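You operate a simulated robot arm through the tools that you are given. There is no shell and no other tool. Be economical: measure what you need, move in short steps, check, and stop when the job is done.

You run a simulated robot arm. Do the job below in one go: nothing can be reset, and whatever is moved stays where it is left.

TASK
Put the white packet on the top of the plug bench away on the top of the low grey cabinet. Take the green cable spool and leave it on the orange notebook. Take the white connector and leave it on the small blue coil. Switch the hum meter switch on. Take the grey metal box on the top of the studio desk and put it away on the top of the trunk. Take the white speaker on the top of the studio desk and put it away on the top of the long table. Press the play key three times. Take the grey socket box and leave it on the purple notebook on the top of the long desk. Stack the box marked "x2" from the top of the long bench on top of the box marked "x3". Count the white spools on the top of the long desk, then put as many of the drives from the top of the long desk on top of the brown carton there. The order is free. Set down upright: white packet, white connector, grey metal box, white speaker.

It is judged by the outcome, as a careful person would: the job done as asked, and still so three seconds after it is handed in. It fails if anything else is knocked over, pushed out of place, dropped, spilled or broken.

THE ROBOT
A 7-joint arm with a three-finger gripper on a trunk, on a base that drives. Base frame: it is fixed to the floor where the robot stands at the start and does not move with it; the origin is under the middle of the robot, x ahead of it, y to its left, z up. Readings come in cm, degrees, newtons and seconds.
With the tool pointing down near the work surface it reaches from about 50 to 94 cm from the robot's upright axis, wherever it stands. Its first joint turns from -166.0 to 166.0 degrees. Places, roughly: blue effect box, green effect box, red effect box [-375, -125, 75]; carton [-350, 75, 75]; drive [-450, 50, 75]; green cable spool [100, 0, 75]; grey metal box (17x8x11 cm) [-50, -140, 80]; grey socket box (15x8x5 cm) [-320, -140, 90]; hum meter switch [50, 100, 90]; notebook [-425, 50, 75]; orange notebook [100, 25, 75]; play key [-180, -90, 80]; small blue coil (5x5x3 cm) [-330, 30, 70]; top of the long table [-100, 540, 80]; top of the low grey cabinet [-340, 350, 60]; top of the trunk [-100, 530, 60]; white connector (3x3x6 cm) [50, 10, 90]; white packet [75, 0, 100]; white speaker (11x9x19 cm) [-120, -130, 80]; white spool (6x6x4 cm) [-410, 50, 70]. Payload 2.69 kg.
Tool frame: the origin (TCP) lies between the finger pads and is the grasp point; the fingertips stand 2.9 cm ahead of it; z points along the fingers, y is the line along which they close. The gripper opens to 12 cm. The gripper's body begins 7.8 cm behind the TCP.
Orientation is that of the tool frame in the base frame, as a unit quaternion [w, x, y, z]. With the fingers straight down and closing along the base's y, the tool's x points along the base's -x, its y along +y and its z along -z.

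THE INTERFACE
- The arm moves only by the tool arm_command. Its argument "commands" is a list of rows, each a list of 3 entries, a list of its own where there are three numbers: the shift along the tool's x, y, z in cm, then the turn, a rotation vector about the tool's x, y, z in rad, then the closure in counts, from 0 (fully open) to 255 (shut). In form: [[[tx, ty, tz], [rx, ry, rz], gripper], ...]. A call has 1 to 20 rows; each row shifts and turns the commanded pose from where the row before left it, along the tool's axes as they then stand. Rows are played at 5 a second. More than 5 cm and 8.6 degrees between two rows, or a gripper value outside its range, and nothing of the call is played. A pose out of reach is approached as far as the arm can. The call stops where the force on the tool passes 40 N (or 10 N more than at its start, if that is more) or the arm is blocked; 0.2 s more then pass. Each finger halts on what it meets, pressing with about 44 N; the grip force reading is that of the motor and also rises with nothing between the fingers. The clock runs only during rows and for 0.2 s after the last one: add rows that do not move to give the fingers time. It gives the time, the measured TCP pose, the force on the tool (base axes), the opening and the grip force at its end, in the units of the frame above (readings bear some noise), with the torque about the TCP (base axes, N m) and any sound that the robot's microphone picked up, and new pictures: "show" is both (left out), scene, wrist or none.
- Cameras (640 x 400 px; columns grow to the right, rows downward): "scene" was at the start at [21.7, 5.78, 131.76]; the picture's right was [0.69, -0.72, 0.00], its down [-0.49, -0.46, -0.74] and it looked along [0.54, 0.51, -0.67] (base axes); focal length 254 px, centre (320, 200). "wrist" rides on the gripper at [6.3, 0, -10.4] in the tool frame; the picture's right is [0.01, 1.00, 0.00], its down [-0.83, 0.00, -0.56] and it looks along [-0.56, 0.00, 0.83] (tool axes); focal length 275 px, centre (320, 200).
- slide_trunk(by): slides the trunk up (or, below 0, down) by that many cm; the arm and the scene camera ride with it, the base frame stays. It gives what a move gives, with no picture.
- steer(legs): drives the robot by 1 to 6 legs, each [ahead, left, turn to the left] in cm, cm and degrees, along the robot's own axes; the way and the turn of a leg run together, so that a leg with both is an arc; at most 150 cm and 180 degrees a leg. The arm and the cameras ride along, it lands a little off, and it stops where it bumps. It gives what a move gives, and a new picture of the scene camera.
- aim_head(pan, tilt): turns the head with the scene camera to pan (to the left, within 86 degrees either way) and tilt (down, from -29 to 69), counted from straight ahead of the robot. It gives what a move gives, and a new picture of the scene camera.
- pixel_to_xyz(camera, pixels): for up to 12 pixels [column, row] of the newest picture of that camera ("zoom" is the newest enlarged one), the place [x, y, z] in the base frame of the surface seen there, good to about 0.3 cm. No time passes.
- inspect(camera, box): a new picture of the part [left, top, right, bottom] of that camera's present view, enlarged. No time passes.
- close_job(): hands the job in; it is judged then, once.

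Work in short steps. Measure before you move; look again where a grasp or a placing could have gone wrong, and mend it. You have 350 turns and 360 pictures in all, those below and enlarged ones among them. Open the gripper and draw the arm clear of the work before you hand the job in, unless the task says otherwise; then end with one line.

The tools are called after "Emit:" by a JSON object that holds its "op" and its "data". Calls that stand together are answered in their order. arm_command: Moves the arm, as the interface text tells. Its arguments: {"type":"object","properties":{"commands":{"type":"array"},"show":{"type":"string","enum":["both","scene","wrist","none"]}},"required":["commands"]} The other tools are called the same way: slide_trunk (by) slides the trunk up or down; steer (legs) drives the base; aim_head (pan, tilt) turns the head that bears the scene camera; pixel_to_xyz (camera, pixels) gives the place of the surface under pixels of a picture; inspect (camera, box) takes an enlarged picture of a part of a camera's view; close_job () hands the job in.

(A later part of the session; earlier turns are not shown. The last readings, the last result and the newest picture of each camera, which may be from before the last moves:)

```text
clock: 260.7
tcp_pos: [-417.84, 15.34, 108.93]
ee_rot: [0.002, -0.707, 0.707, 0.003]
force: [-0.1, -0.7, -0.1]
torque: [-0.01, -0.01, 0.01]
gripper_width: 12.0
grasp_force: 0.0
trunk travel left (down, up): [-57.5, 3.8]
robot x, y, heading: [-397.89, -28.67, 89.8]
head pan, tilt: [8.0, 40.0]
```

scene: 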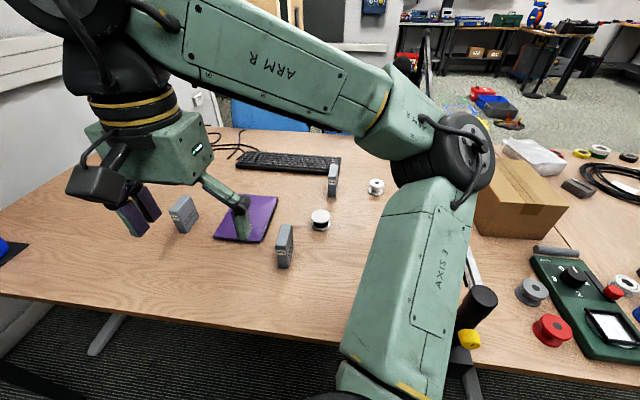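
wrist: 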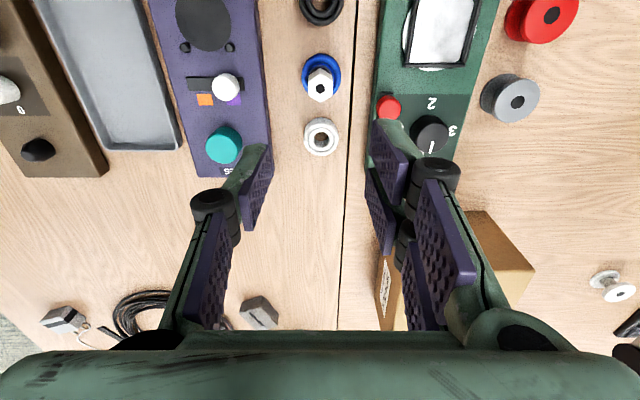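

Emit:
{"op": "inspect", "data": {"camera": "scene", "box": [270, 150, 400, 240]}}

Emit:
{"op": "aim_head", "data": {"pan": -25, "tilt": 42}}

Emit:
{"op": "inspect", "data": {"camera": "wrist", "box": [0, 0, 640, 400]}}

```text
4.44 times, centred on (335, 195) of scene
```

zoom: 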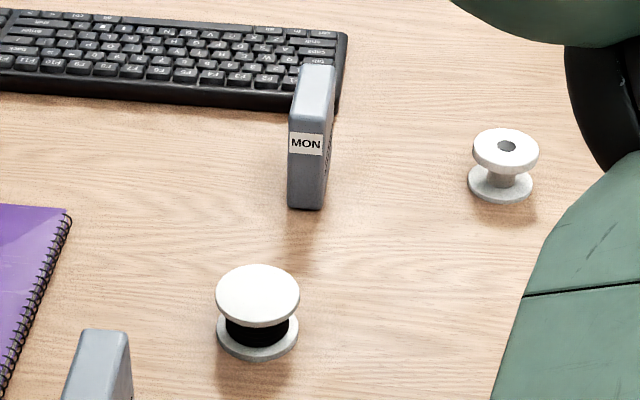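

```text
clock: 261.6
tcp_pos: [-417.82, 15.27, 108.94]
ee_rot: [0.002, -0.706, 0.708, 0.003]
force: [0.1, -0.2, -0.9]
torque: [0.02, -0.02, 0.01]
gripper_width: 12.01
grasp_force: 0.0
trunk travel left (down, up): [-57.5, 3.8]
robot x, y, heading: [-397.77, -28.84, 90.0]
head pan, tilt: [-25.0, 42.0]
```

scene: 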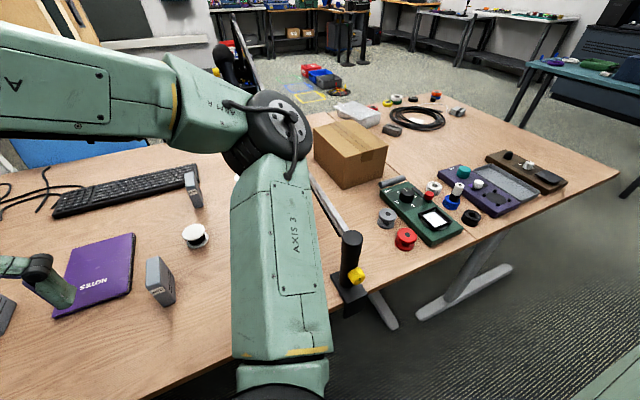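

```text
1.00 times, centred on (320, 200) of wrist (not enlarged: the box is as wide or as high as the picture)
```

zoom: 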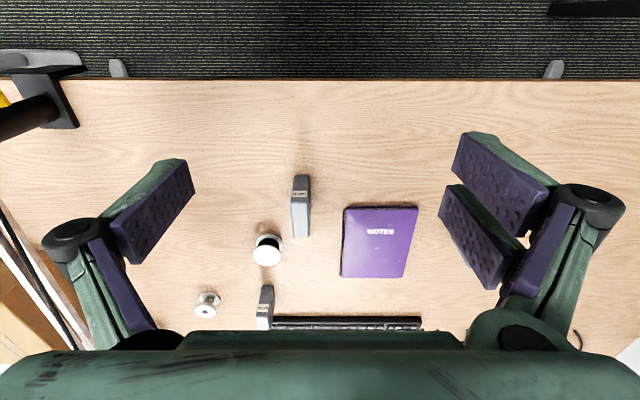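

Emit:
{"op": "inspect", "data": {"camera": "scene", "box": [310, 80, 480, 200]}}

Emit:
{"op": "inspect", "data": {"camera": "wrist", "box": [180, 160, 330, 335]}}

```text
3.33 times, centred on (395, 140) of scene
```

zoom: 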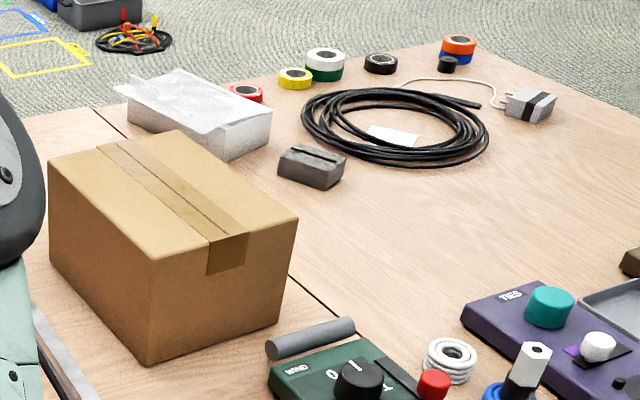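

```text
2.29 times, centred on (255, 248) of wrist
```

zoom: 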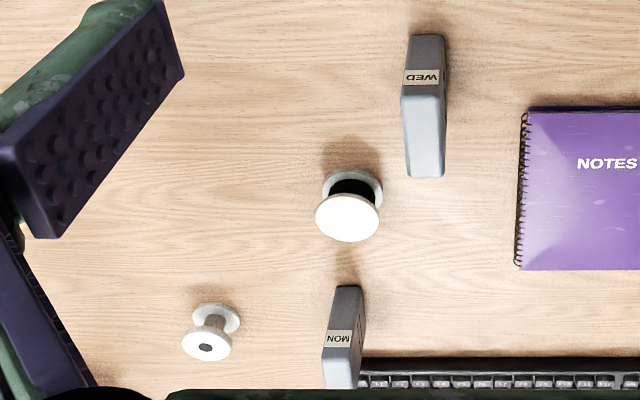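

Emit:
{"op": "pixel_to_xyz", "data": {"camera": "zoom", "pixels": [[319, 215], [377, 215], [347, 194], [347, 239], [185, 345], [228, 345], [205, 330], [205, 358], [347, 177], [195, 312]]}}

Emit:
{"op": "pixel_to_xyz", "data": {"camera": "scene", "pixels": [[186, 230], [204, 230], [195, 226], [195, 235], [379, 213], [395, 213], [386, 212], [396, 236], [415, 236], [405, 233]]}}

```text
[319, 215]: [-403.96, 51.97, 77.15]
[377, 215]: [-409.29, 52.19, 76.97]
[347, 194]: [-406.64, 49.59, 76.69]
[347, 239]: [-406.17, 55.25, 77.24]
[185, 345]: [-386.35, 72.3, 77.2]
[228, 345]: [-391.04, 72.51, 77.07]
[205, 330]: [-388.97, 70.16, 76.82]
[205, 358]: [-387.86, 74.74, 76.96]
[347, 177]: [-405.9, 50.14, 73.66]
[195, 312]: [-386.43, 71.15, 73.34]
```

```text
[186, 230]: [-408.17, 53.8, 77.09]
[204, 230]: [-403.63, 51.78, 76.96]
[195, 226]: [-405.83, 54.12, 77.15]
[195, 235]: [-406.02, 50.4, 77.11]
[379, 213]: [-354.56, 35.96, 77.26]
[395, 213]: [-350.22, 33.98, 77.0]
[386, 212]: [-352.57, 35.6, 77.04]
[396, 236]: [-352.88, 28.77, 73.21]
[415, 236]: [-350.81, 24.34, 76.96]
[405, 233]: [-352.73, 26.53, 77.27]
```

Emit:
{"op": "inspect", "data": {"camera": "scene", "box": [360, 195, 430, 255]}}

Emit:
{"op": "inspect", "data": {"camera": "scene", "box": [160, 205, 230, 265]}}

```text
6.67 times, centred on (395, 225) of scene
```

zoom: 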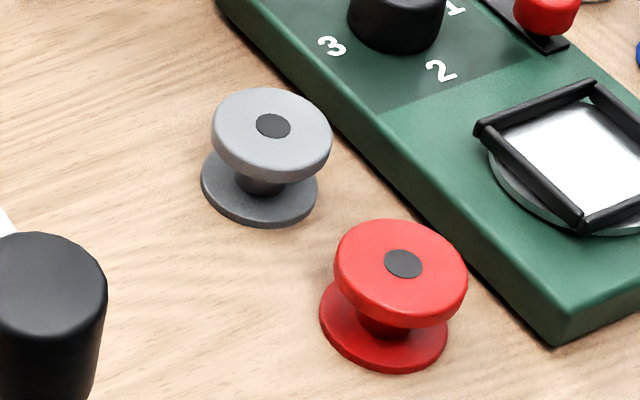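

```text
6.67 times, centred on (195, 235) of scene
```

zoom: 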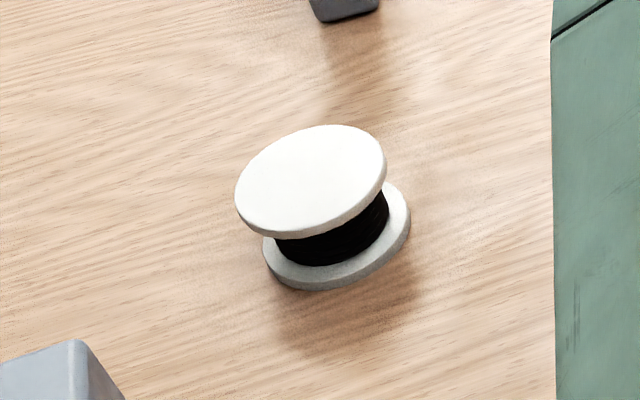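

Two white spools are seen (one wound with black cable, one empty); red and grey ones are other colours. I'll recheck hidden areas later. Drives "WED" at (−412,38) and the westmost are the easy ones; I measure them from the wrist view.

Emit:
{"op": "steer", "data": {"legs": [[9, 0, 0]]}}

Emit:
{"op": "inspect", "data": {"camera": "wrist", "box": [200, 130, 460, 290]}}

```text
clock: 262.7
tcp_pos: [-417.94, 24.42, 108.87]
ee_rot: [0.002, -0.707, 0.708, 0.002]
force: [0.1, -0.5, -0.1]
torque: [-0.02, 0.01, 0.03]
gripper_width: 12.0
grasp_force: 0.1
trunk travel left (down, up): [-57.5, 3.8]
robot x, y, heading: [-397.67, -19.91, 89.8]
head pan, tilt: [-25.0, 42.0]
```

scene: 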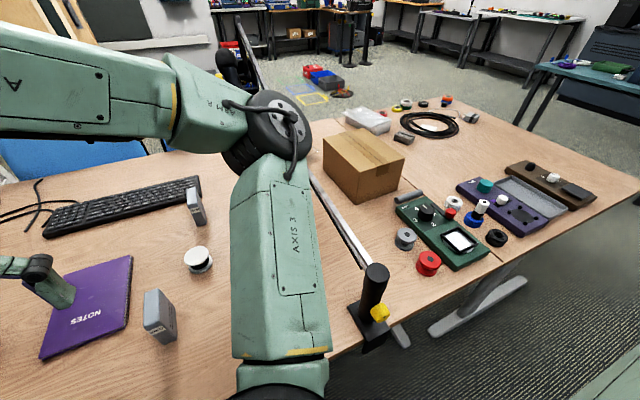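

```text
2.46 times, centred on (330, 210) of wrist
```

zoom: 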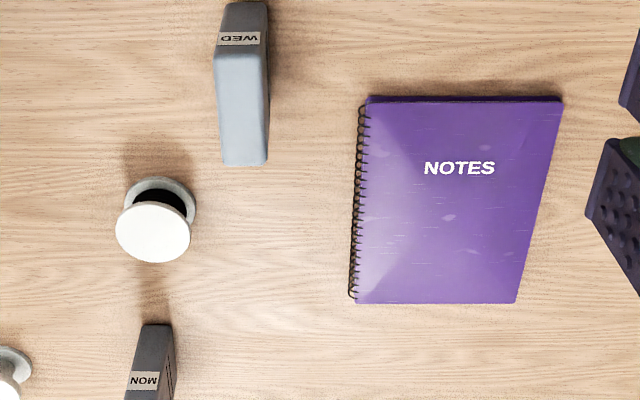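

Emit:
{"op": "pixel_to_xyz", "data": {"camera": "zoom", "pixels": [[219, 60], [266, 60], [226, 162], [264, 162], [240, 110], [240, 20], [268, 30], [370, 100], [560, 100], [515, 300], [355, 295], [300, 150]]}}

Emit:
{"op": "pixel_to_xyz", "data": {"camera": "scene", "pixels": [[325, 143], [355, 121], [403, 155], [362, 174], [360, 148], [365, 200], [330, 165], [345, 245], [370, 275]]}}

```text
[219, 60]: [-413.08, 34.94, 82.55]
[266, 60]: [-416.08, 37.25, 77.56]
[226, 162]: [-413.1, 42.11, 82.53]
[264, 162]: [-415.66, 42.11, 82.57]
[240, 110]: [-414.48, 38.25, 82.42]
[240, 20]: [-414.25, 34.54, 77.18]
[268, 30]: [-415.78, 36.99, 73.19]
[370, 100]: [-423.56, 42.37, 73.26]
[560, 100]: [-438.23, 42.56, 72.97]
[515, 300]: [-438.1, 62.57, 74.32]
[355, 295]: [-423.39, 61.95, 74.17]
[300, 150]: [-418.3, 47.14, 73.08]
```

```text
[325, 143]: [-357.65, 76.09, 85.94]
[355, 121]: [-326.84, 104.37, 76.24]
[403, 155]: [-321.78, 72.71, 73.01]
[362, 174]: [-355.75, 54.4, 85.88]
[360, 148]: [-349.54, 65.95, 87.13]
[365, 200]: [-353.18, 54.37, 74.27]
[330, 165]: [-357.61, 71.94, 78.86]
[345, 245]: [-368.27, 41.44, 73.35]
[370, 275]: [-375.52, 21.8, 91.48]
```

WED drive: centre (−414.4, 38.4), 2.8 thick, top 82.5. I move over it, descend to z 79 and grip.

Emit:
{"op": "arm_command", "data": {"commands": [[[-4.5, -1.2, 0], [0, 0, 0], 60], [[-4.5, -1.2, 0], [0, 0, 0], 60], [[-4.5, -1.1, 0], [0, 0, 0], 60], [[-0.5, 0, 4.5], [0, 0, 0], 60], [[0, 0, 4.8], [0, 0, 0], 60], [[0, 0, 4.8], [0, 0, 0], 60], [[0, 0, 4.8], [0, 0, 0], 60], [[0, 0, 0], [0, 0, 0], 60]], "show": "wrist"}}

```text
clock: 264.5
tcp_pos: [-414.36, 38.47, 90.04]
ee_rot: [0.002, -0.706, 0.708, 0.004]
force: [-0.3, 0.5, 0.5]
torque: [-0.01, -0.01, 0.01]
gripper_width: 9.17
grasp_force: 0.0
trunk travel left (down, up): [-57.5, 3.8]
robot x, y, heading: [-398.03, -19.84, 89.8]
head pan, tilt: [-25.0, 42.0]
```

wrist: 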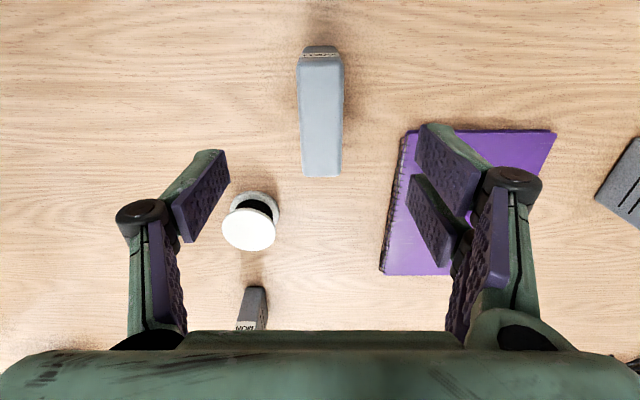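

Centred. I descend to 79 and grip, then lift slowly.

Emit:
{"op": "arm_command", "data": {"commands": [[[0, 0, 4], [0, 0, 0], 60], [[0, 0, 4], [0, 0, 0], 60], [[0, 0, 3], [0, 0, 0], 60], [[0, 0, 0], [0, 0, 0], 60], [[0, 0, 0], [0, 0, 0], 255], [[0, 0, 0], [0, 0, 0], 255], [[0, 0, 0], [0, 0, 0], 255], [[0, 0, 0], [0, 0, 0], 255], [[0, 0, 0], [0, 0, 0], 255], [[0, 0, 0], [0, 0, 0], 255], [[0, 0, 0], [0, 0, 0], 255], [[0, 0, -0.4], [0, 0, 0], 255], [[0, 0, -1], [0, 0, 0], 255], [[0, 0, -2], [0, 0, 0], 255], [[0, 0, -2], [0, 0, 0], 255], [[0, 0, 0], [0, 0, 0], 255]], "show": "wrist"}}

```text
clock: 267.9
tcp_pos: [-414.38, 38.49, 84.72]
ee_rot: [0.002, -0.707, 0.708, 0.003]
force: [-0.2, 0.4, -3.1]
torque: [-0.03, -0.02, 0.0]
gripper_width: 2.95
grasp_force: 44.0
trunk travel left (down, up): [-57.5, 3.8]
robot x, y, heading: [-397.45, -19.92, 89.8]
head pan, tilt: [-25.0, 42.0]
```

wrist: 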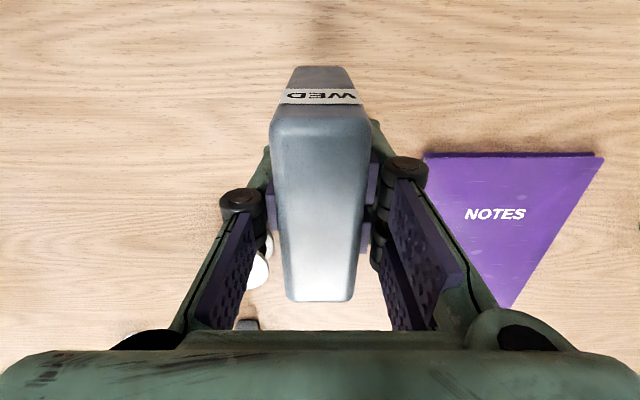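

Held. I lift, retract, and check, then drive right to the carton.

Emit:
{"op": "arm_command", "data": {"commands": [[[0, 0, -3], [0, 0, 0], 255], [[0, 0, -3], [0, 0, 0], 255], [[0, 0, -3], [0, 0, 0], 255], [[0, 0, -3], [0, 0, 0], 255], [[0, 0, -3], [0, 0, 0], 255], [[0, 0, -3], [0, 0, 0], 255], [[1.5, 0, -3], [0, 0, 0], 255], [[2.5, 0.5, -2.5], [0, 0, 0], 255], [[3, 1, 0], [0, 0, 0], 255], [[3, 1, 0], [0, 0, 0], 255], [[3, 1, 0], [0, 0, 0], 255], [[2, 0, 0], [0, 0, 0], 255], [[0, 0, 0], [0, 0, 0], 255]], "show": "none"}}

```text
clock: 270.7
tcp_pos: [-417.86, 23.35, 108.02]
ee_rot: [-0.003, 0.707, -0.707, -0.003]
force: [-0.2, -0.1, -2.9]
torque: [0.02, -0.01, -0.01]
gripper_width: 2.98
grasp_force: 44.4
trunk travel left (down, up): [-57.5, 3.8]
robot x, y, heading: [-397.59, -19.66, 90.1]
head pan, tilt: [-25.0, 42.0]
```

Emit:
{"op": "steer", "data": {"legs": [[0, -48, 0]]}}

Emit:
{"op": "aim_head", "data": {"pan": 10, "tilt": 45}}

Emit:
{"op": "inspect", "data": {"camera": "wrist", "box": [0, 0, 640, 400]}}

```text
clock: 274.9
tcp_pos: [-370.2, 23.19, 107.93]
ee_rot: [0.002, -0.706, 0.708, 0.003]
force: [-0.3, -0.5, -2.6]
torque: [-0.02, 0.01, 0.0]
gripper_width: 2.96
grasp_force: 43.8
trunk travel left (down, up): [-57.5, 3.8]
robot x, y, heading: [-350.06, -20.3, 89.5]
head pan, tilt: [-25.0, 42.0]
```

scene: 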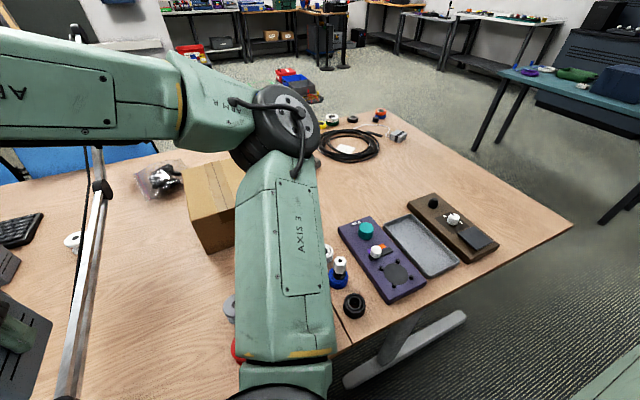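

```text
clock: 276.0
tcp_pos: [-370.33, 23.11, 107.9]
ee_rot: [0.001, -0.706, 0.708, 0.004]
force: [-0.1, -0.2, -2.4]
torque: [0.03, -0.06, 0.02]
gripper_width: 2.94
grasp_force: 43.8
trunk travel left (down, up): [-57.5, 3.8]
robot x, y, heading: [-349.9, -19.98, 89.8]
head pan, tilt: [10.0, 45.0]
```

scene: 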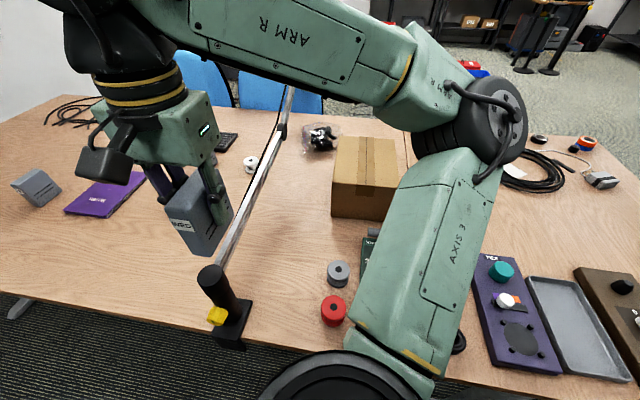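

```text
1.00 times, centred on (320, 200) of wrist (not enlarged: the box is as wide or as high as the picture)
```

zoom: 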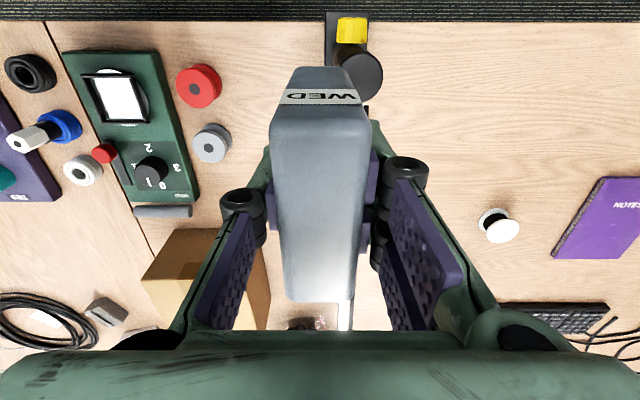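

Emit:
{"op": "pixel_to_xyz", "data": {"camera": "scene", "pixels": [[337, 139], [395, 141], [335, 182], [380, 188], [395, 160], [365, 160], [283, 130], [287, 100], [250, 200], [340, 195]]}}

```text
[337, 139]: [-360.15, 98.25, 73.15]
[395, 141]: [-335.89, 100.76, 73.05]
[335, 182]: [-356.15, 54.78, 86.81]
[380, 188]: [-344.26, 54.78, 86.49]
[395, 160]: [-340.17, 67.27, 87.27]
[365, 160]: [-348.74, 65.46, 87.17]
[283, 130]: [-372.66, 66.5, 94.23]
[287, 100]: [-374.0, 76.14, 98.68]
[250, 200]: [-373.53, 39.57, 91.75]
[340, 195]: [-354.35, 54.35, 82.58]
```

Carton top z 87.2, x −357…, y 54.5…. I move right first (clear of the boom at x −373), then forward above (−350, 65).

Emit:
{"op": "arm_command", "data": {"commands": [[[0, -2, 0], [0, 0, 0], 255], [[0, -3, 0], [0, 0, 0], 255], [[0, -3, 0], [0, 0, 0], 255], [[0, -3, 0], [0, 0, 0], 255], [[0, -3, 0], [0, 0, 0], 255], [[0, -3, 0], [0, 0, 0], 255], [[-1, -3, 0], [0, 0, 0], 255], [[-3, 0, 0], [0, 0, 0], 255], [[-3, 0, 0], [0, 0, 0], 255], [[-3, 0, 0], [0, 0, 0], 255], [[-3, 0, 0], [0, 0, 0], 255], [[-3, 0, 0], [0, 0, 0], 255], [[-3, 0, 0], [0, 0, 0], 255], [[-3, 0, 0], [0, 0, 0], 255], [[-3, 0, 0], [0, 0, 0], 255], [[-3, 0, 0], [0, 0, 0], 255], [[-3, 0, 0], [0, 0, 0], 255], [[-3, 0, 0], [0, 0, 0], 255], [[0, 0, 0], [0, 0, 0], 255]]}}

```text
clock: 280.0
tcp_pos: [-349.98, 57.11, 108.16]
ee_rot: [0.002, -0.707, 0.708, 0.003]
force: [-0.3, 0.2, -2.6]
torque: [-0.02, -0.01, -0.02]
gripper_width: 2.95
grasp_force: 44.2
trunk travel left (down, up): [-57.5, 3.8]
robot x, y, heading: [-350.23, -20.06, 89.7]
head pan, tilt: [10.0, 45.0]
```

scene: 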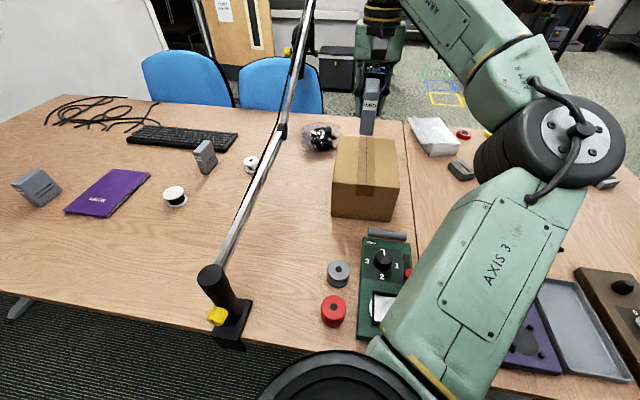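
wrist: 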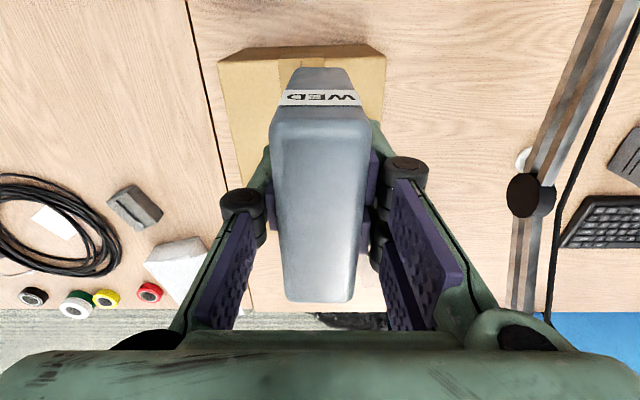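

Emit:
{"op": "pixel_to_xyz", "data": {"camera": "wrist", "pixels": [[222, 62], [382, 57], [260, 70], [240, 180], [370, 120], [255, 290]]}}

Emit:
{"op": "pixel_to_xyz", "data": {"camera": "scene", "pixels": [[338, 140], [394, 140], [397, 188], [335, 182], [366, 150], [366, 140]]}}

Emit:
{"op": "inspect", "data": {"camera": "scene", "box": [0, 80, 470, 330]}}

```text
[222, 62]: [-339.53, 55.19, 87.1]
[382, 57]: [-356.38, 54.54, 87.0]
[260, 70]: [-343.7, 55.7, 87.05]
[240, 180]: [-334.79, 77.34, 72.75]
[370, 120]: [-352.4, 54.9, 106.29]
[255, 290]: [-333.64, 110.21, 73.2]
```

```text
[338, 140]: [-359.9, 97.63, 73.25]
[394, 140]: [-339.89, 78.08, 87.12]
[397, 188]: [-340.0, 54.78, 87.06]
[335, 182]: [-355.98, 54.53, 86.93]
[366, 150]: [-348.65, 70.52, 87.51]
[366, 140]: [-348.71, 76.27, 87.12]
```

```text
1.36 times, centred on (235, 205) of scene
```

zoom: 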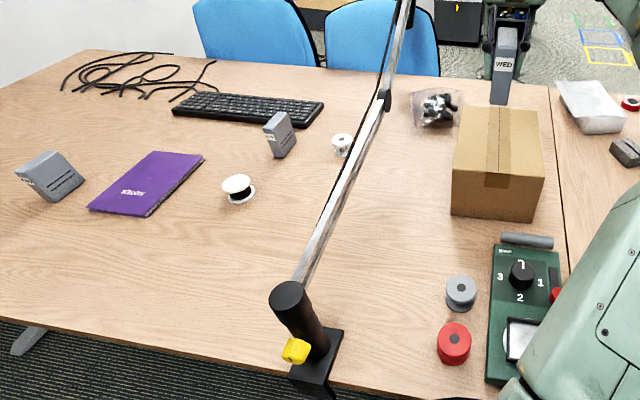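

Whole desk visible: exactly two white spools, so two drives. Carton top x −357…−339, y 54.3…78.5. I place WED at (−353, 64.5).

Emit:
{"op": "arm_command", "data": {"commands": [[[-2.5, 1, 0], [0, 0, 0], 255], [[-2.5, 1, 0], [0, 0, 0], 255], [[-2.4, 1, 0], [0, 0, 0], 255], [[0, 0, 3], [0, 0, 0], 255], [[0, 0, 3], [0, 0, 0], 255], [[0, 0, 3], [0, 0, 0], 255], [[0, 0, 3], [0, 0, 0], 255], [[0, 0, 1.5], [0, 0, 0], 255], [[0, 0, 1], [0, 0, 0], 255], [[0, 0, 0], [0, 0, 0], 255]]}}

```text
clock: 282.2
tcp_pos: [-353.22, 64.68, 93.76]
ee_rot: [0.002, -0.707, 0.708, 0.003]
force: [-0.4, 0.2, -2.6]
torque: [0.01, 0.01, -0.01]
gripper_width: 2.95
grasp_force: 44.0
trunk travel left (down, up): [-57.5, 3.8]
robot x, y, heading: [-350.64, -20.03, 89.8]
head pan, tilt: [10.0, 45.0]
```

scene: 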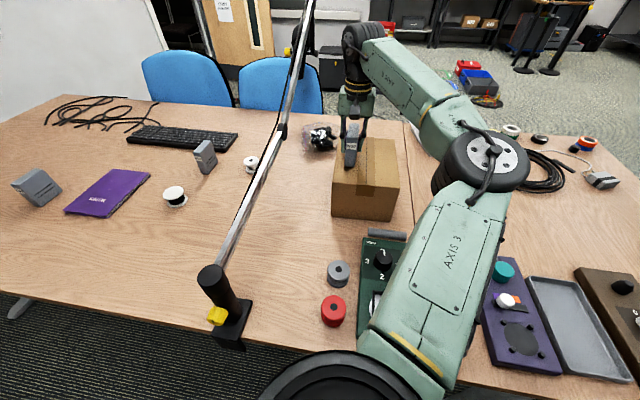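
wrist: 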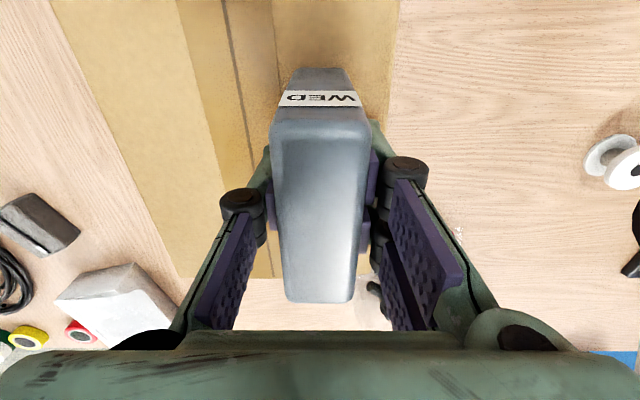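

Emit:
{"op": "arm_command", "data": {"commands": [[[0, 0, 0.3], [0, 0, 0], 255], [[0, 0, 0.2], [0, 0, 0], 255], [[0, 0, 0.15], [0, 0, 0], 255], [[0, 0, 0.1], [0, 0, 0], 255], [[0, 0, 0], [0, 0, 0], 255]], "show": "none"}}

```text
clock: 283.4
tcp_pos: [-353.15, 64.6, 93.16]
ee_rot: [0.002, -0.706, 0.708, 0.003]
force: [0.4, 4.0, 14.7]
torque: [-0.4, -0.15, 0.03]
gripper_width: 2.95
grasp_force: 44.4
trunk travel left (down, up): [-57.5, 3.8]
robot x, y, heading: [-350.13, -19.5, 89.8]
head pan, tilt: [10.0, 45.0]
```

Contact. I relieve, open, and rise.

Emit:
{"op": "arm_command", "data": {"commands": [[[0, 0, -0.1], [0, 0, 0], 255], [[0, 0, 0], [0, 0, 0], 220], [[0, 0, 0], [0, 0, 0], 170], [[0, 0, 0], [0, 0, 0], 120], [[0, 0, 0], [0, 0, 0], 120], [[0, 0, 0], [0, 0, 0], 120], [[0, 0, 0], [0, 0, 0], 120], [[0, 0, -2], [0, 0, 0], 120], [[0, 0, -3], [0, 0, 0], 120], [[0, 0, -4], [0, 0, 0], 120], [[0, 0, -4], [0, 0, 0], 120], [[0, 0, -2], [0, 0, 0], 120], [[0, 0, 0], [0, 0, 0], 120]]}}

```text
clock: 286.2
tcp_pos: [-353.09, 64.43, 108.16]
ee_rot: [0.001, -0.707, 0.708, 0.002]
force: [0.8, -0.2, 0.2]
torque: [0.01, -0.01, 0.0]
gripper_width: 6.37
grasp_force: 0.1
trunk travel left (down, up): [-57.5, 3.8]
robot x, y, heading: [-350.41, -19.93, 89.8]
head pan, tilt: [10.0, 45.0]
```

scene: 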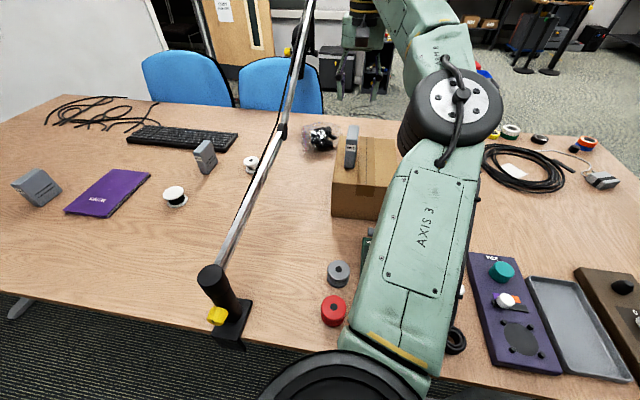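
wrist: 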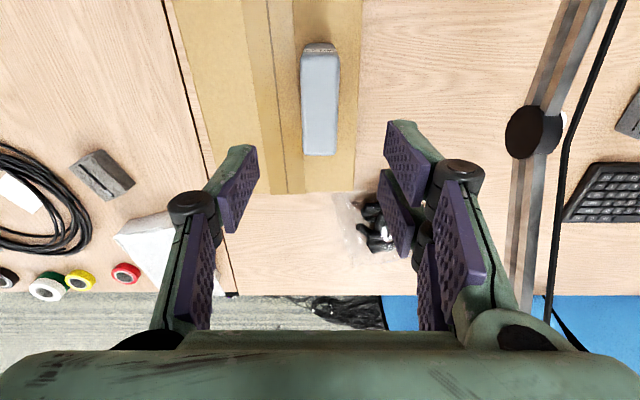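

The drive stands on the carton. I retract along the same way, then go for the westmost drive.

Emit:
{"op": "arm_command", "data": {"commands": [[[4.5, 0, 0], [0, 0, 0], 0], [[4.5, 0, 0], [0, 0, 0], 0], [[4.5, 0, 0], [0, 0, 0], 0], [[4.5, 0, 0], [0, 0, 0], 0], [[4.5, 0, 0], [0, 0, 0], 0], [[4.5, 0, 0], [0, 0, 0], 0], [[4.5, 0, 0], [0, 0, 0], 0], [[4.5, 0, 0], [0, 0, 0], 0], [[4.5, 1, 0], [0, 0, 0], 0], [[0, 4.5, 0], [0, 0, 0], 0], [[0, 4.5, 0], [0, 0, 0], 0], [[0, 4.5, 0], [0, 0, 0], 0], [[0, 2.5, 0], [0, 0, 0], 0], [[0, 0, 0], [0, 0, 0], 0]], "show": "none"}}

Emit:
{"op": "steer", "data": {"legs": [[0, 78, 0]]}}

Emit:
{"op": "inspect", "data": {"camera": "wrist", "box": [0, 0, 640, 400]}}

```text
clock: 289.2
tcp_pos: [-370.14, 24.0, 107.73]
ee_rot: [0.002, -0.707, 0.708, 0.003]
force: [-0.6, 0.9, 0.3]
torque: [-0.02, 0.0, -0.02]
gripper_width: 12.02
grasp_force: 0.0
trunk travel left (down, up): [-57.5, 3.8]
robot x, y, heading: [-350.54, -19.88, 89.7]
head pan, tilt: [10.0, 45.0]
```

```text
clock: 295.6
tcp_pos: [-447.81, 24.77, 107.79]
ee_rot: [0.002, -0.703, 0.711, 0.003]
force: [-0.4, 0.0, 0.7]
torque: [0.05, 0.02, -0.01]
gripper_width: 12.0
grasp_force: 0.0
trunk travel left (down, up): [-57.5, 3.8]
robot x, y, heading: [-428.31, -19.36, 89.2]
head pan, tilt: [10.0, 45.0]
```

scene: 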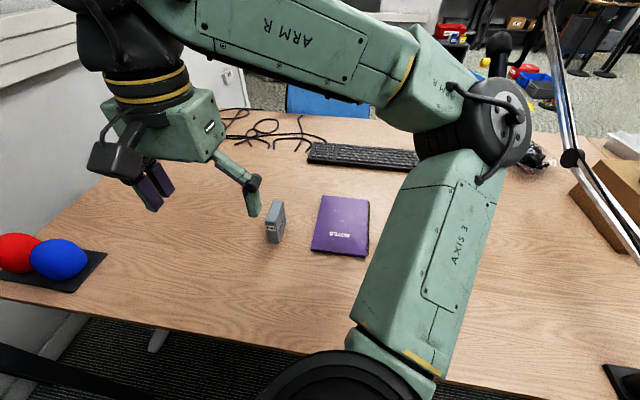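

```text
1.00 times, centred on (320, 200) of wrist (not enlarged: the box is as wide or as high as the picture)
```

zoom: 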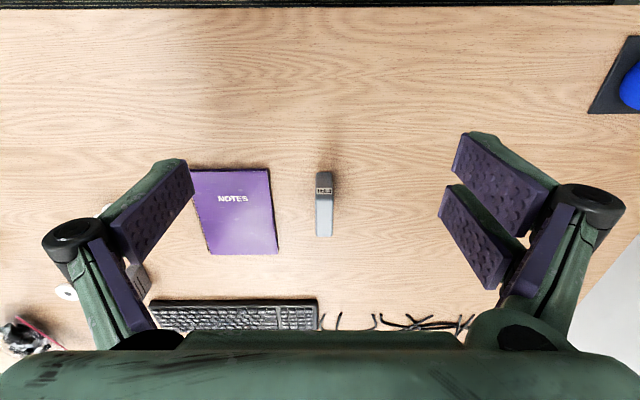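

Emit:
{"op": "pixel_to_xyz", "data": {"camera": "wrist", "pixels": [[318, 200], [331, 200], [318, 233], [330, 233], [324, 196], [324, 235], [324, 178], [300, 230]]}}

```text
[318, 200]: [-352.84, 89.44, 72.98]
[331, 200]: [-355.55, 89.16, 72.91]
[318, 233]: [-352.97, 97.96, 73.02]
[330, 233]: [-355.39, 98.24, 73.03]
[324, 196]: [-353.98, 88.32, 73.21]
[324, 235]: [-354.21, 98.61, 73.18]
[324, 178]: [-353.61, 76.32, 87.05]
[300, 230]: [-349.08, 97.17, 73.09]
```

Emit:
{"op": "pixel_to_xyz", "data": {"camera": "zoom", "pixels": [[318, 200], [331, 200], [318, 233], [330, 233], [324, 196], [324, 235], [324, 178], [300, 230], [200, 172], [269, 172], [276, 250], [212, 250]]}}

```text
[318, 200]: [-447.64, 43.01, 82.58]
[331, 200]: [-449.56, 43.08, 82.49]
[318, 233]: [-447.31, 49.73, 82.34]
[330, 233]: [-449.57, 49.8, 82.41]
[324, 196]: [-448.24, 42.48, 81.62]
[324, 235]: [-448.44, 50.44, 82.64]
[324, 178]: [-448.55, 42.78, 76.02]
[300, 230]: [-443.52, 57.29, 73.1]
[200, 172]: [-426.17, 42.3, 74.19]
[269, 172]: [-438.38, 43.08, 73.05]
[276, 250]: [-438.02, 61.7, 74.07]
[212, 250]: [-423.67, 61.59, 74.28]
```

Third drive centre (−448.4, 46.5). I go over it, descend and grip.

Emit:
{"op": "arm_command", "data": {"commands": [[[-4.5, 0.2, 0], [0, 0, 0], 60], [[-4.5, 0.2, 0], [0, 0, 0], 60], [[-4.5, 0.2, 0], [0, 0, 0], 60], [[-4.5, 0.2, 0], [0, 0, 0], 60], [[-3.7, 0, 0], [0, 0, 0], 60], [[0, 0, 4.5], [0, 0, 0], 60], [[0, 0, 4.8], [0, 0, 0], 60], [[0, 0, 4.8], [0, 0, 0], 60], [[0, 0, 3.7], [0, 0, 0], 60], [[0, 0, 0], [0, 0, 0], 60]], "show": "wrist"}}

```text
clock: 297.8
tcp_pos: [-448.64, 46.61, 90.17]
ee_rot: [0.002, -0.703, 0.711, 0.004]
force: [-0.9, 0.5, 0.4]
torque: [0.02, 0.0, -0.02]
gripper_width: 9.2
grasp_force: 0.2
trunk travel left (down, up): [-57.5, 3.8]
robot x, y, heading: [-428.37, -19.27, 89.3]
head pan, tilt: [10.0, 45.0]
```

wrist: 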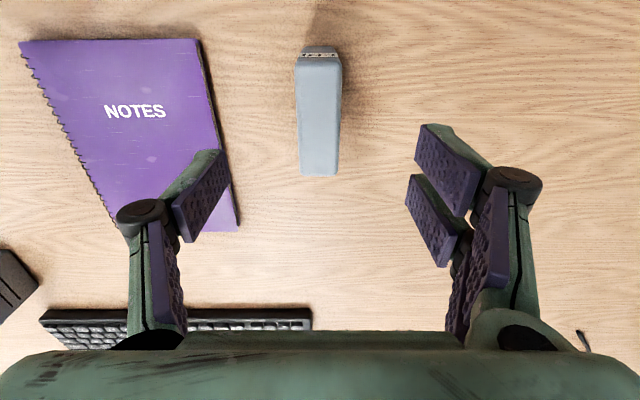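

Emit:
{"op": "arm_command", "data": {"commands": [[[0, 0, 4], [0, 0, 0], 60], [[0, 0, 4], [0, 0, 0], 60], [[0, 0, 3.1], [0, 0, 0], 60], [[0, 0, 0], [0, 0, 0], 60], [[0, 0, 0], [0, 0, 0], 255], [[0, 0, 0], [0, 0, 0], 255], [[0, 0, 0], [0, 0, 0], 255], [[0, 0, 0], [0, 0, 0], 255], [[0, 0, 0], [0, 0, 0], 255], [[0, 0, 0], [0, 0, 0], 255], [[0, 0, 0], [0, 0, 0], 255], [[0, 0, -0.4], [0, 0, 0], 255], [[0, 0, -1], [0, 0, 0], 255], [[0, 0, -2], [0, 0, 0], 255], [[0, 0, -2], [0, 0, 0], 255], [[0, 0, 0], [0, 0, 0], 255]], "show": "wrist"}}

```text
clock: 301.2
tcp_pos: [-448.41, 46.73, 84.35]
ee_rot: [0.001, -0.704, 0.711, 0.003]
force: [0.8, -0.3, -2.6]
torque: [0.03, 0.0, 0.01]
gripper_width: 2.94
grasp_force: 43.7
trunk travel left (down, up): [-57.5, 3.8]
robot x, y, heading: [-428.14, -19.47, 89.6]
head pan, tilt: [10.0, 45.0]
```

wrist: 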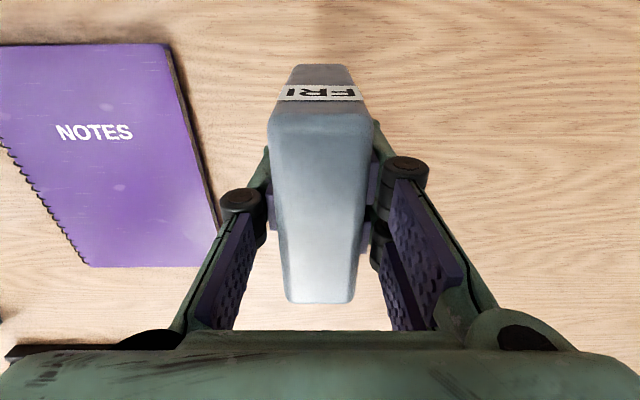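

Held. Lift and retract.

Emit:
{"op": "arm_command", "data": {"commands": [[[0, 0, -3], [0, 0, 0], 255], [[0, 0, -3], [0, 0, 0], 255], [[0, 0, -3], [0, 0, 0], 255], [[0, 0, -3], [0, 0, 0], 255], [[0, 0, -3], [0, 0, 0], 255], [[0, 0, -3], [0, 0, 0], 255], [[1.5, 0, -3], [0, 0, 0], 255], [[2.5, 0, -2.6], [0, 0, 0], 255], [[3, 0, 0], [0, 0, 0], 255], [[3, 0, 0], [0, 0, 0], 255], [[3, 0, 0], [0, 0, 0], 255], [[3, 0, 0], [0, 0, 0], 255], [[3, 0, 0], [0, 0, 0], 255], [[3, 0, 0], [0, 0, 0], 255], [[0, 0, 0], [0, 0, 0], 255]], "show": "none"}}

Emit:
{"op": "steer", "data": {"legs": [[0, -83, 0.4]]}}

```text
clock: 304.4
tcp_pos: [-448.76, 24.4, 107.78]
ee_rot: [0.002, -0.703, 0.711, 0.002]
force: [-0.1, -0.8, -2.3]
torque: [-0.04, 0.04, -0.05]
gripper_width: 2.95
grasp_force: 43.3
trunk travel left (down, up): [-57.5, 3.8]
robot x, y, heading: [-428.5, -19.45, 89.4]
head pan, tilt: [10.0, 45.0]
```

```text
clock: 311.3
tcp_pos: [-364.96, 23.74, 107.85]
ee_rot: [0.002, -0.705, 0.709, 0.003]
force: [-0.8, -0.5, -2.7]
torque: [0.01, -0.04, 0.01]
gripper_width: 2.97
grasp_force: 43.8
trunk travel left (down, up): [-57.5, 3.8]
robot x, y, heading: [-344.42, -20.34, 89.4]
head pan, tilt: [10.0, 45.0]
```

scene: 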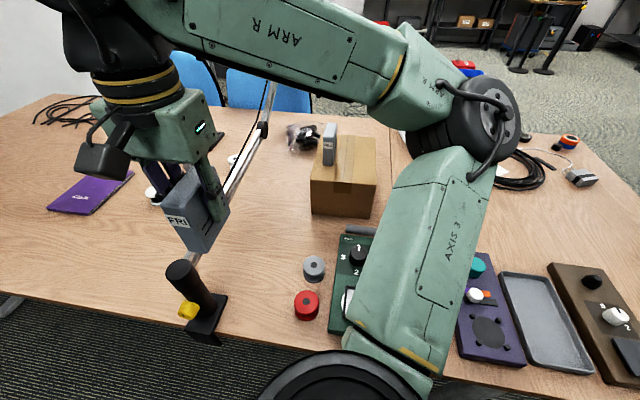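

I carry it right, then forward over (−343.5, 64.5).

Emit:
{"op": "arm_command", "data": {"commands": [[[0, -2, 0], [0, 0, 0], 255], [[0, -3, 0], [0, 0, 0], 255], [[0, -3, 0], [0, 0, 0], 255], [[0, -3, 0], [0, 0, 0], 255], [[0, -3, 0], [0, 0, 0], 255], [[0, -3, 0], [0, 0, 0], 255], [[-1.9, -3, 0], [0, 0, 0], 255], [[-3, -1.3, 0], [0, 0, 0], 255], [[-3, 0, 0], [0, 0, 0], 255], [[-3, 0, 0], [0, 0, 0], 255], [[-3, 0, 0], [0, 0, 0], 255], [[-3, 0, 0], [0, 0, 0], 255], [[-3, 0, 0], [0, 0, 0], 255], [[-3, 0, 0], [0, 0, 0], 255], [[-3, 0, 0], [0, 0, 0], 255], [[-3, 0, 0], [0, 0, 0], 255], [[-3, 0, 0], [0, 0, 0], 255], [[-3, 0, 0], [0, 0, 0], 255], [[-3, 0, 0], [0, 0, 0], 255], [[-3, 0, 0], [0, 0, 0], 255]], "show": "none"}}

Emit:
{"op": "arm_command", "data": {"commands": [[[-3, 0, 0], [0, 0, 0], 255], [[0, 0, 3], [0, 0, 0], 255], [[0, 0, 0], [0, 0, 0], 255]]}}

```text
clock: 315.5
tcp_pos: [-343.68, 64.41, 107.99]
ee_rot: [0.002, -0.706, 0.708, 0.003]
force: [0.2, 0.2, -2.3]
torque: [0.03, 0.02, 0.0]
gripper_width: 2.98
grasp_force: 44.1
trunk travel left (down, up): [-57.5, 3.8]
robot x, y, heading: [-344.18, -20.35, 89.6]
head pan, tilt: [10.0, 45.0]
```

```text
clock: 316.3
tcp_pos: [-343.71, 67.45, 105.04]
ee_rot: [0.002, -0.706, 0.708, 0.003]
force: [0.1, 0.5, -1.7]
torque: [0.02, 0.0, 0.01]
gripper_width: 2.95
grasp_force: 43.7
trunk travel left (down, up): [-57.5, 3.8]
robot x, y, heading: [-344.33, -20.47, 89.8]
head pan, tilt: [10.0, 45.0]
```

scene: 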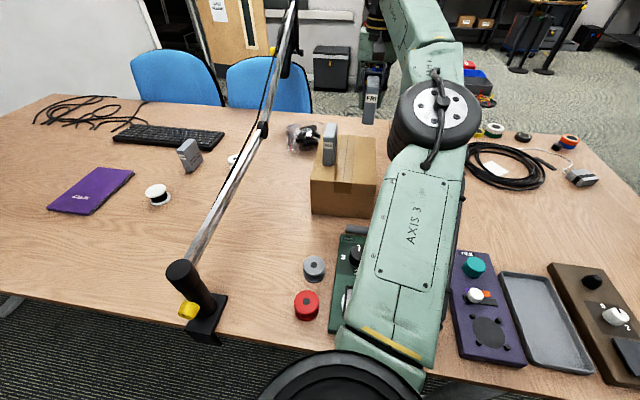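
wrist: 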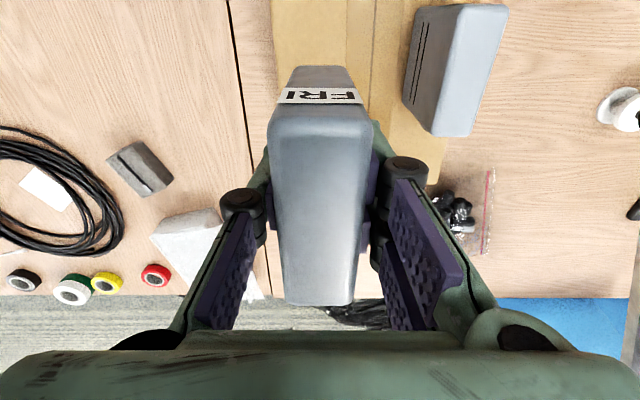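

Emit:
{"op": "arm_command", "data": {"commands": [[[0, 0, 3], [0, 0, 0], 255], [[0, 0, 3], [0, 0, 0], 255], [[0, 0, 2.5], [0, 0, 0], 255], [[0, 0, 1.5], [0, 0, 0], 255], [[0, 0, 1], [0, 0, 0], 255], [[0, 0, 0.4], [0, 0, 0], 255], [[0, 0, 0.2], [0, 0, 0], 255], [[0, 0, 0], [0, 0, 0], 255]], "show": "none"}}

Emit:
{"op": "arm_command", "data": {"commands": [[[0, 0, 0.15], [0, 0, 0], 255], [[0, 0, 0.1], [0, 0, 0], 255], [[0, 0, 0], [0, 0, 0], 255]], "show": "none"}}

```text
clock: 318.1
tcp_pos: [-343.64, 67.6, 93.46]
ee_rot: [0.001, -0.705, 0.709, 0.003]
force: [-0.3, -0.1, -2.5]
torque: [-0.03, -0.01, 0.01]
gripper_width: 2.94
grasp_force: 44.7
trunk travel left (down, up): [-57.5, 3.8]
robot x, y, heading: [-344.65, -20.51, 89.6]
head pan, tilt: [10.0, 45.0]
```

```text
clock: 318.9
tcp_pos: [-343.56, 67.53, 93.28]
ee_rot: [0.001, -0.705, 0.709, 0.003]
force: [-0.9, -0.8, -2.6]
torque: [0.0, 0.02, 0.01]
gripper_width: 2.95
grasp_force: 43.8
trunk travel left (down, up): [-57.5, 3.8]
robot x, y, heading: [-344.47, -20.24, 89.7]
head pan, tilt: [10.0, 45.0]
```

Emit:
{"op": "arm_command", "data": {"commands": [[[0, 0, 0.15], [0, 0, 0], 255], [[0, 0, 0.15], [0, 0, 0], 255], [[0, 0, 0], [0, 0, 0], 255]], "show": "none"}}

```text
clock: 319.7
tcp_pos: [-343.58, 67.45, 93.04]
ee_rot: [0.003, -0.705, 0.709, 0.003]
force: [-0.5, 3.3, 4.5]
torque: [-0.07, -0.07, 0.03]
gripper_width: 2.96
grasp_force: 43.7
trunk travel left (down, up): [-57.5, 3.8]
robot x, y, heading: [-344.07, -20.08, 89.7]
head pan, tilt: [10.0, 45.0]
```

Contact (7 N change). I open and rise.

Emit:
{"op": "arm_command", "data": {"commands": [[[0, 0, 0], [0, 0, 0], 220], [[0, 0, 0], [0, 0, 0], 170], [[0, 0, 0], [0, 0, 0], 130], [[0, 0, 0], [0, 0, 0], 130], [[0, 0, 0], [0, 0, 0], 130], [[0, 0, 0], [0, 0, 0], 130], [[0, 0, -2], [0, 0, 0], 130], [[0, 0, -3], [0, 0, 0], 130], [[0, 0, -4], [0, 0, 0], 130], [[0, 0, -4], [0, 0, 0], 130], [[0, 0, -2], [0, 0, 0], 130], [[0, 0, 0], [0, 0, 0], 130]]}}

```text
clock: 322.3
tcp_pos: [-343.52, 67.37, 107.85]
ee_rot: [0.003, -0.706, 0.709, 0.003]
force: [0.0, 0.2, 0.2]
torque: [0.01, -0.01, 0.02]
gripper_width: 5.86
grasp_force: 0.0
trunk travel left (down, up): [-57.5, 3.8]
robot x, y, heading: [-344.73, -20.07, 89.9]
head pan, tilt: [10.0, 45.0]
```

scene: 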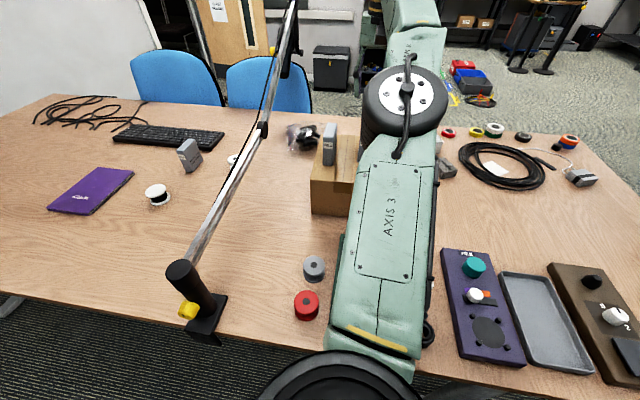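
wrist: 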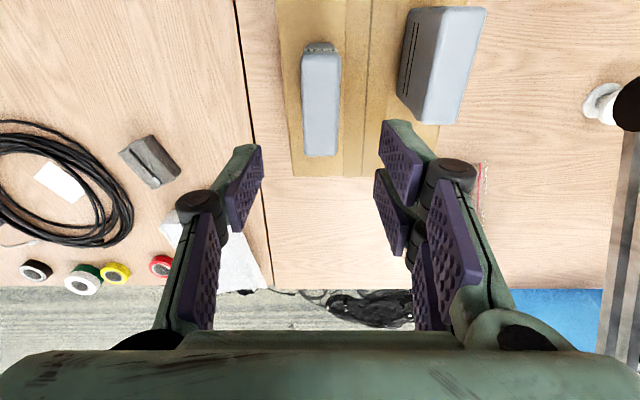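

Both drives stand on the carton. I retract, back off a little and turn to face the long bench to the south.

Emit:
{"op": "arm_command", "data": {"commands": [[[4.5, 0, 0], [0, 0, 0], 0], [[4.5, 0, 0], [0, 0, 0], 0], [[4.5, 0, 0], [0, 0, 0], 0], [[4.5, 0, 0], [0, 0, 0], 0], [[4.5, 0, 0], [0, 0, 0], 0], [[4.5, 0, 0], [0, 0, 0], 0], [[4.5, 0, 0], [0, 0, 0], 0], [[4.5, 0, 0], [0, 0, 0], 0], [[4.5, 1, 0], [0, 0, 0], 0], [[2.5, 4, 0], [0, 0, 0], 0], [[0, 4.5, 0], [0, 0, 0], 0], [[0, 4.5, 0], [0, 0, 0], 0], [[0, 4.5, 0], [0, 0, 0], 0], [[0, 2.5, 0], [0, 0, 0], 0], [[0, 0, 0], [0, 0, 0], 0]], "show": "none"}}

Emit:
{"op": "steer", "data": {"legs": [[-12, 0, 0], [0, 0, 180]]}}

Emit:
{"op": "aim_head", "data": {"pan": -5, "tilt": 38}}

```text
clock: 325.5
tcp_pos: [-364.68, 24.45, 107.57]
ee_rot: [0.002, -0.705, 0.709, 0.004]
force: [0.3, -0.1, -0.2]
torque: [-0.05, 0.01, -0.02]
gripper_width: 12.01
grasp_force: 0.1
trunk travel left (down, up): [-57.5, 3.8]
robot x, y, heading: [-344.48, -20.14, 89.6]
head pan, tilt: [10.0, 45.0]
```

```text
clock: 334.4
tcp_pos: [-323.57, -76.76, 107.59]
ee_rot: [0.003, 0.705, 0.709, -0.002]
force: [0.2, -0.4, -0.7]
torque: [0.02, -0.01, -0.01]
gripper_width: 12.0
grasp_force: 0.0
trunk travel left (down, up): [-57.5, 3.8]
robot x, y, heading: [-344.22, -32.15, -89.6]
head pan, tilt: [10.0, 45.0]
```

scene: 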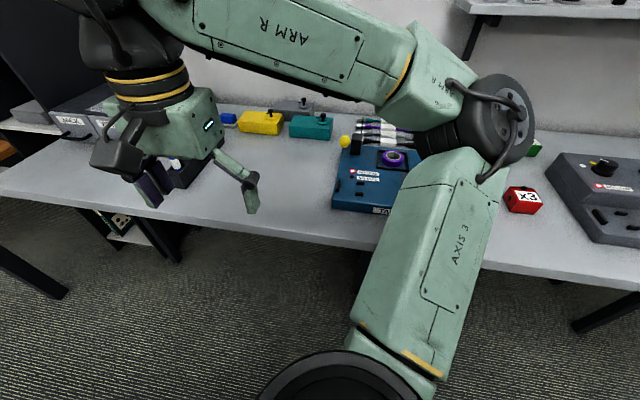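

```text
clock: 335.1
tcp_pos: [-323.68, -76.81, 107.58]
ee_rot: [0.003, 0.705, 0.71, -0.002]
force: [-0.8, -0.2, 0.1]
torque: [0.02, -0.01, -0.04]
gripper_width: 12.01
grasp_force: 0.1
trunk travel left (down, up): [-57.5, 3.8]
robot x, y, heading: [-344.48, -31.95, -89.8]
head pan, tilt: [-5.0, 38.0]
```

scene: 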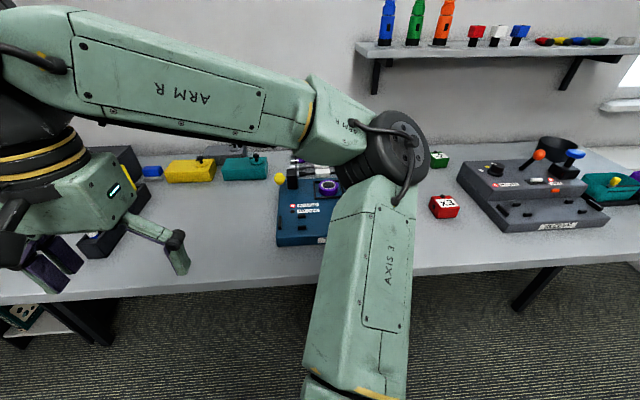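

The red box "x3" is at (444,207), a green one behind. I shift 30 cm west and view with both cameras.

Emit:
{"op": "steer", "data": {"legs": [[0, -40, 0]]}}

Emit:
{"op": "inspect", "data": {"camera": "wrist", "box": [0, 0, 640, 400]}}

Emit:
{"op": "aim_head", "data": {"pan": 15, "tilt": 38}}

```text
clock: 338.8
tcp_pos: [-362.83, -76.84, 107.49]
ee_rot: [0.003, 0.703, 0.711, -0.002]
force: [-0.2, 0.4, -0.3]
torque: [0.02, -0.02, -0.01]
gripper_width: 12.01
grasp_force: 0.0
trunk travel left (down, up): [-57.5, 3.8]
robot x, y, heading: [-384.3, -32.5, -89.3]
head pan, tilt: [-5.0, 38.0]
```

scene: 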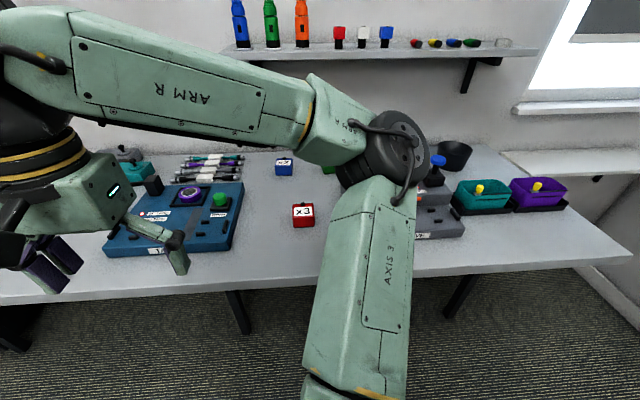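

```text
1.00 times, centred on (320, 200) of wrist (not enlarged: the box is as wide or as high as the picture)
```

zoom: 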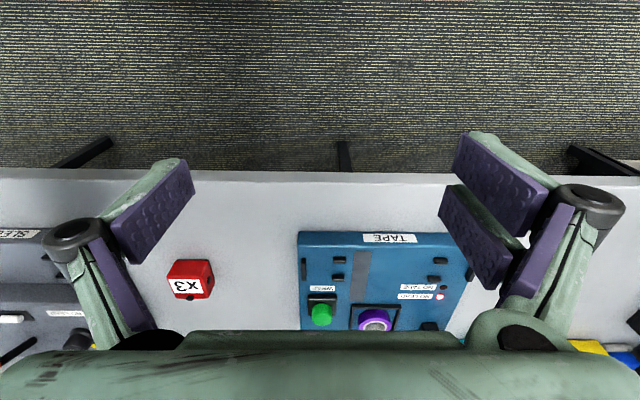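

```text
clock: 339.6
tcp_pos: [-362.81, -77.02, 107.69]
ee_rot: [0.004, 0.703, 0.712, -0.002]
force: [0.1, 0.2, 0.0]
torque: [-0.03, 0.01, 0.0]
gripper_width: 11.97
grasp_force: 0.0
trunk travel left (down, up): [-57.5, 3.8]
robot x, y, heading: [-383.82, -32.66, -89.4]
head pan, tilt: [15.0, 38.0]
```

scene: 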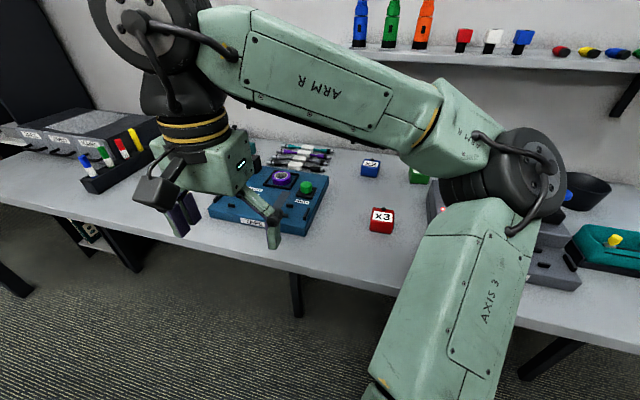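

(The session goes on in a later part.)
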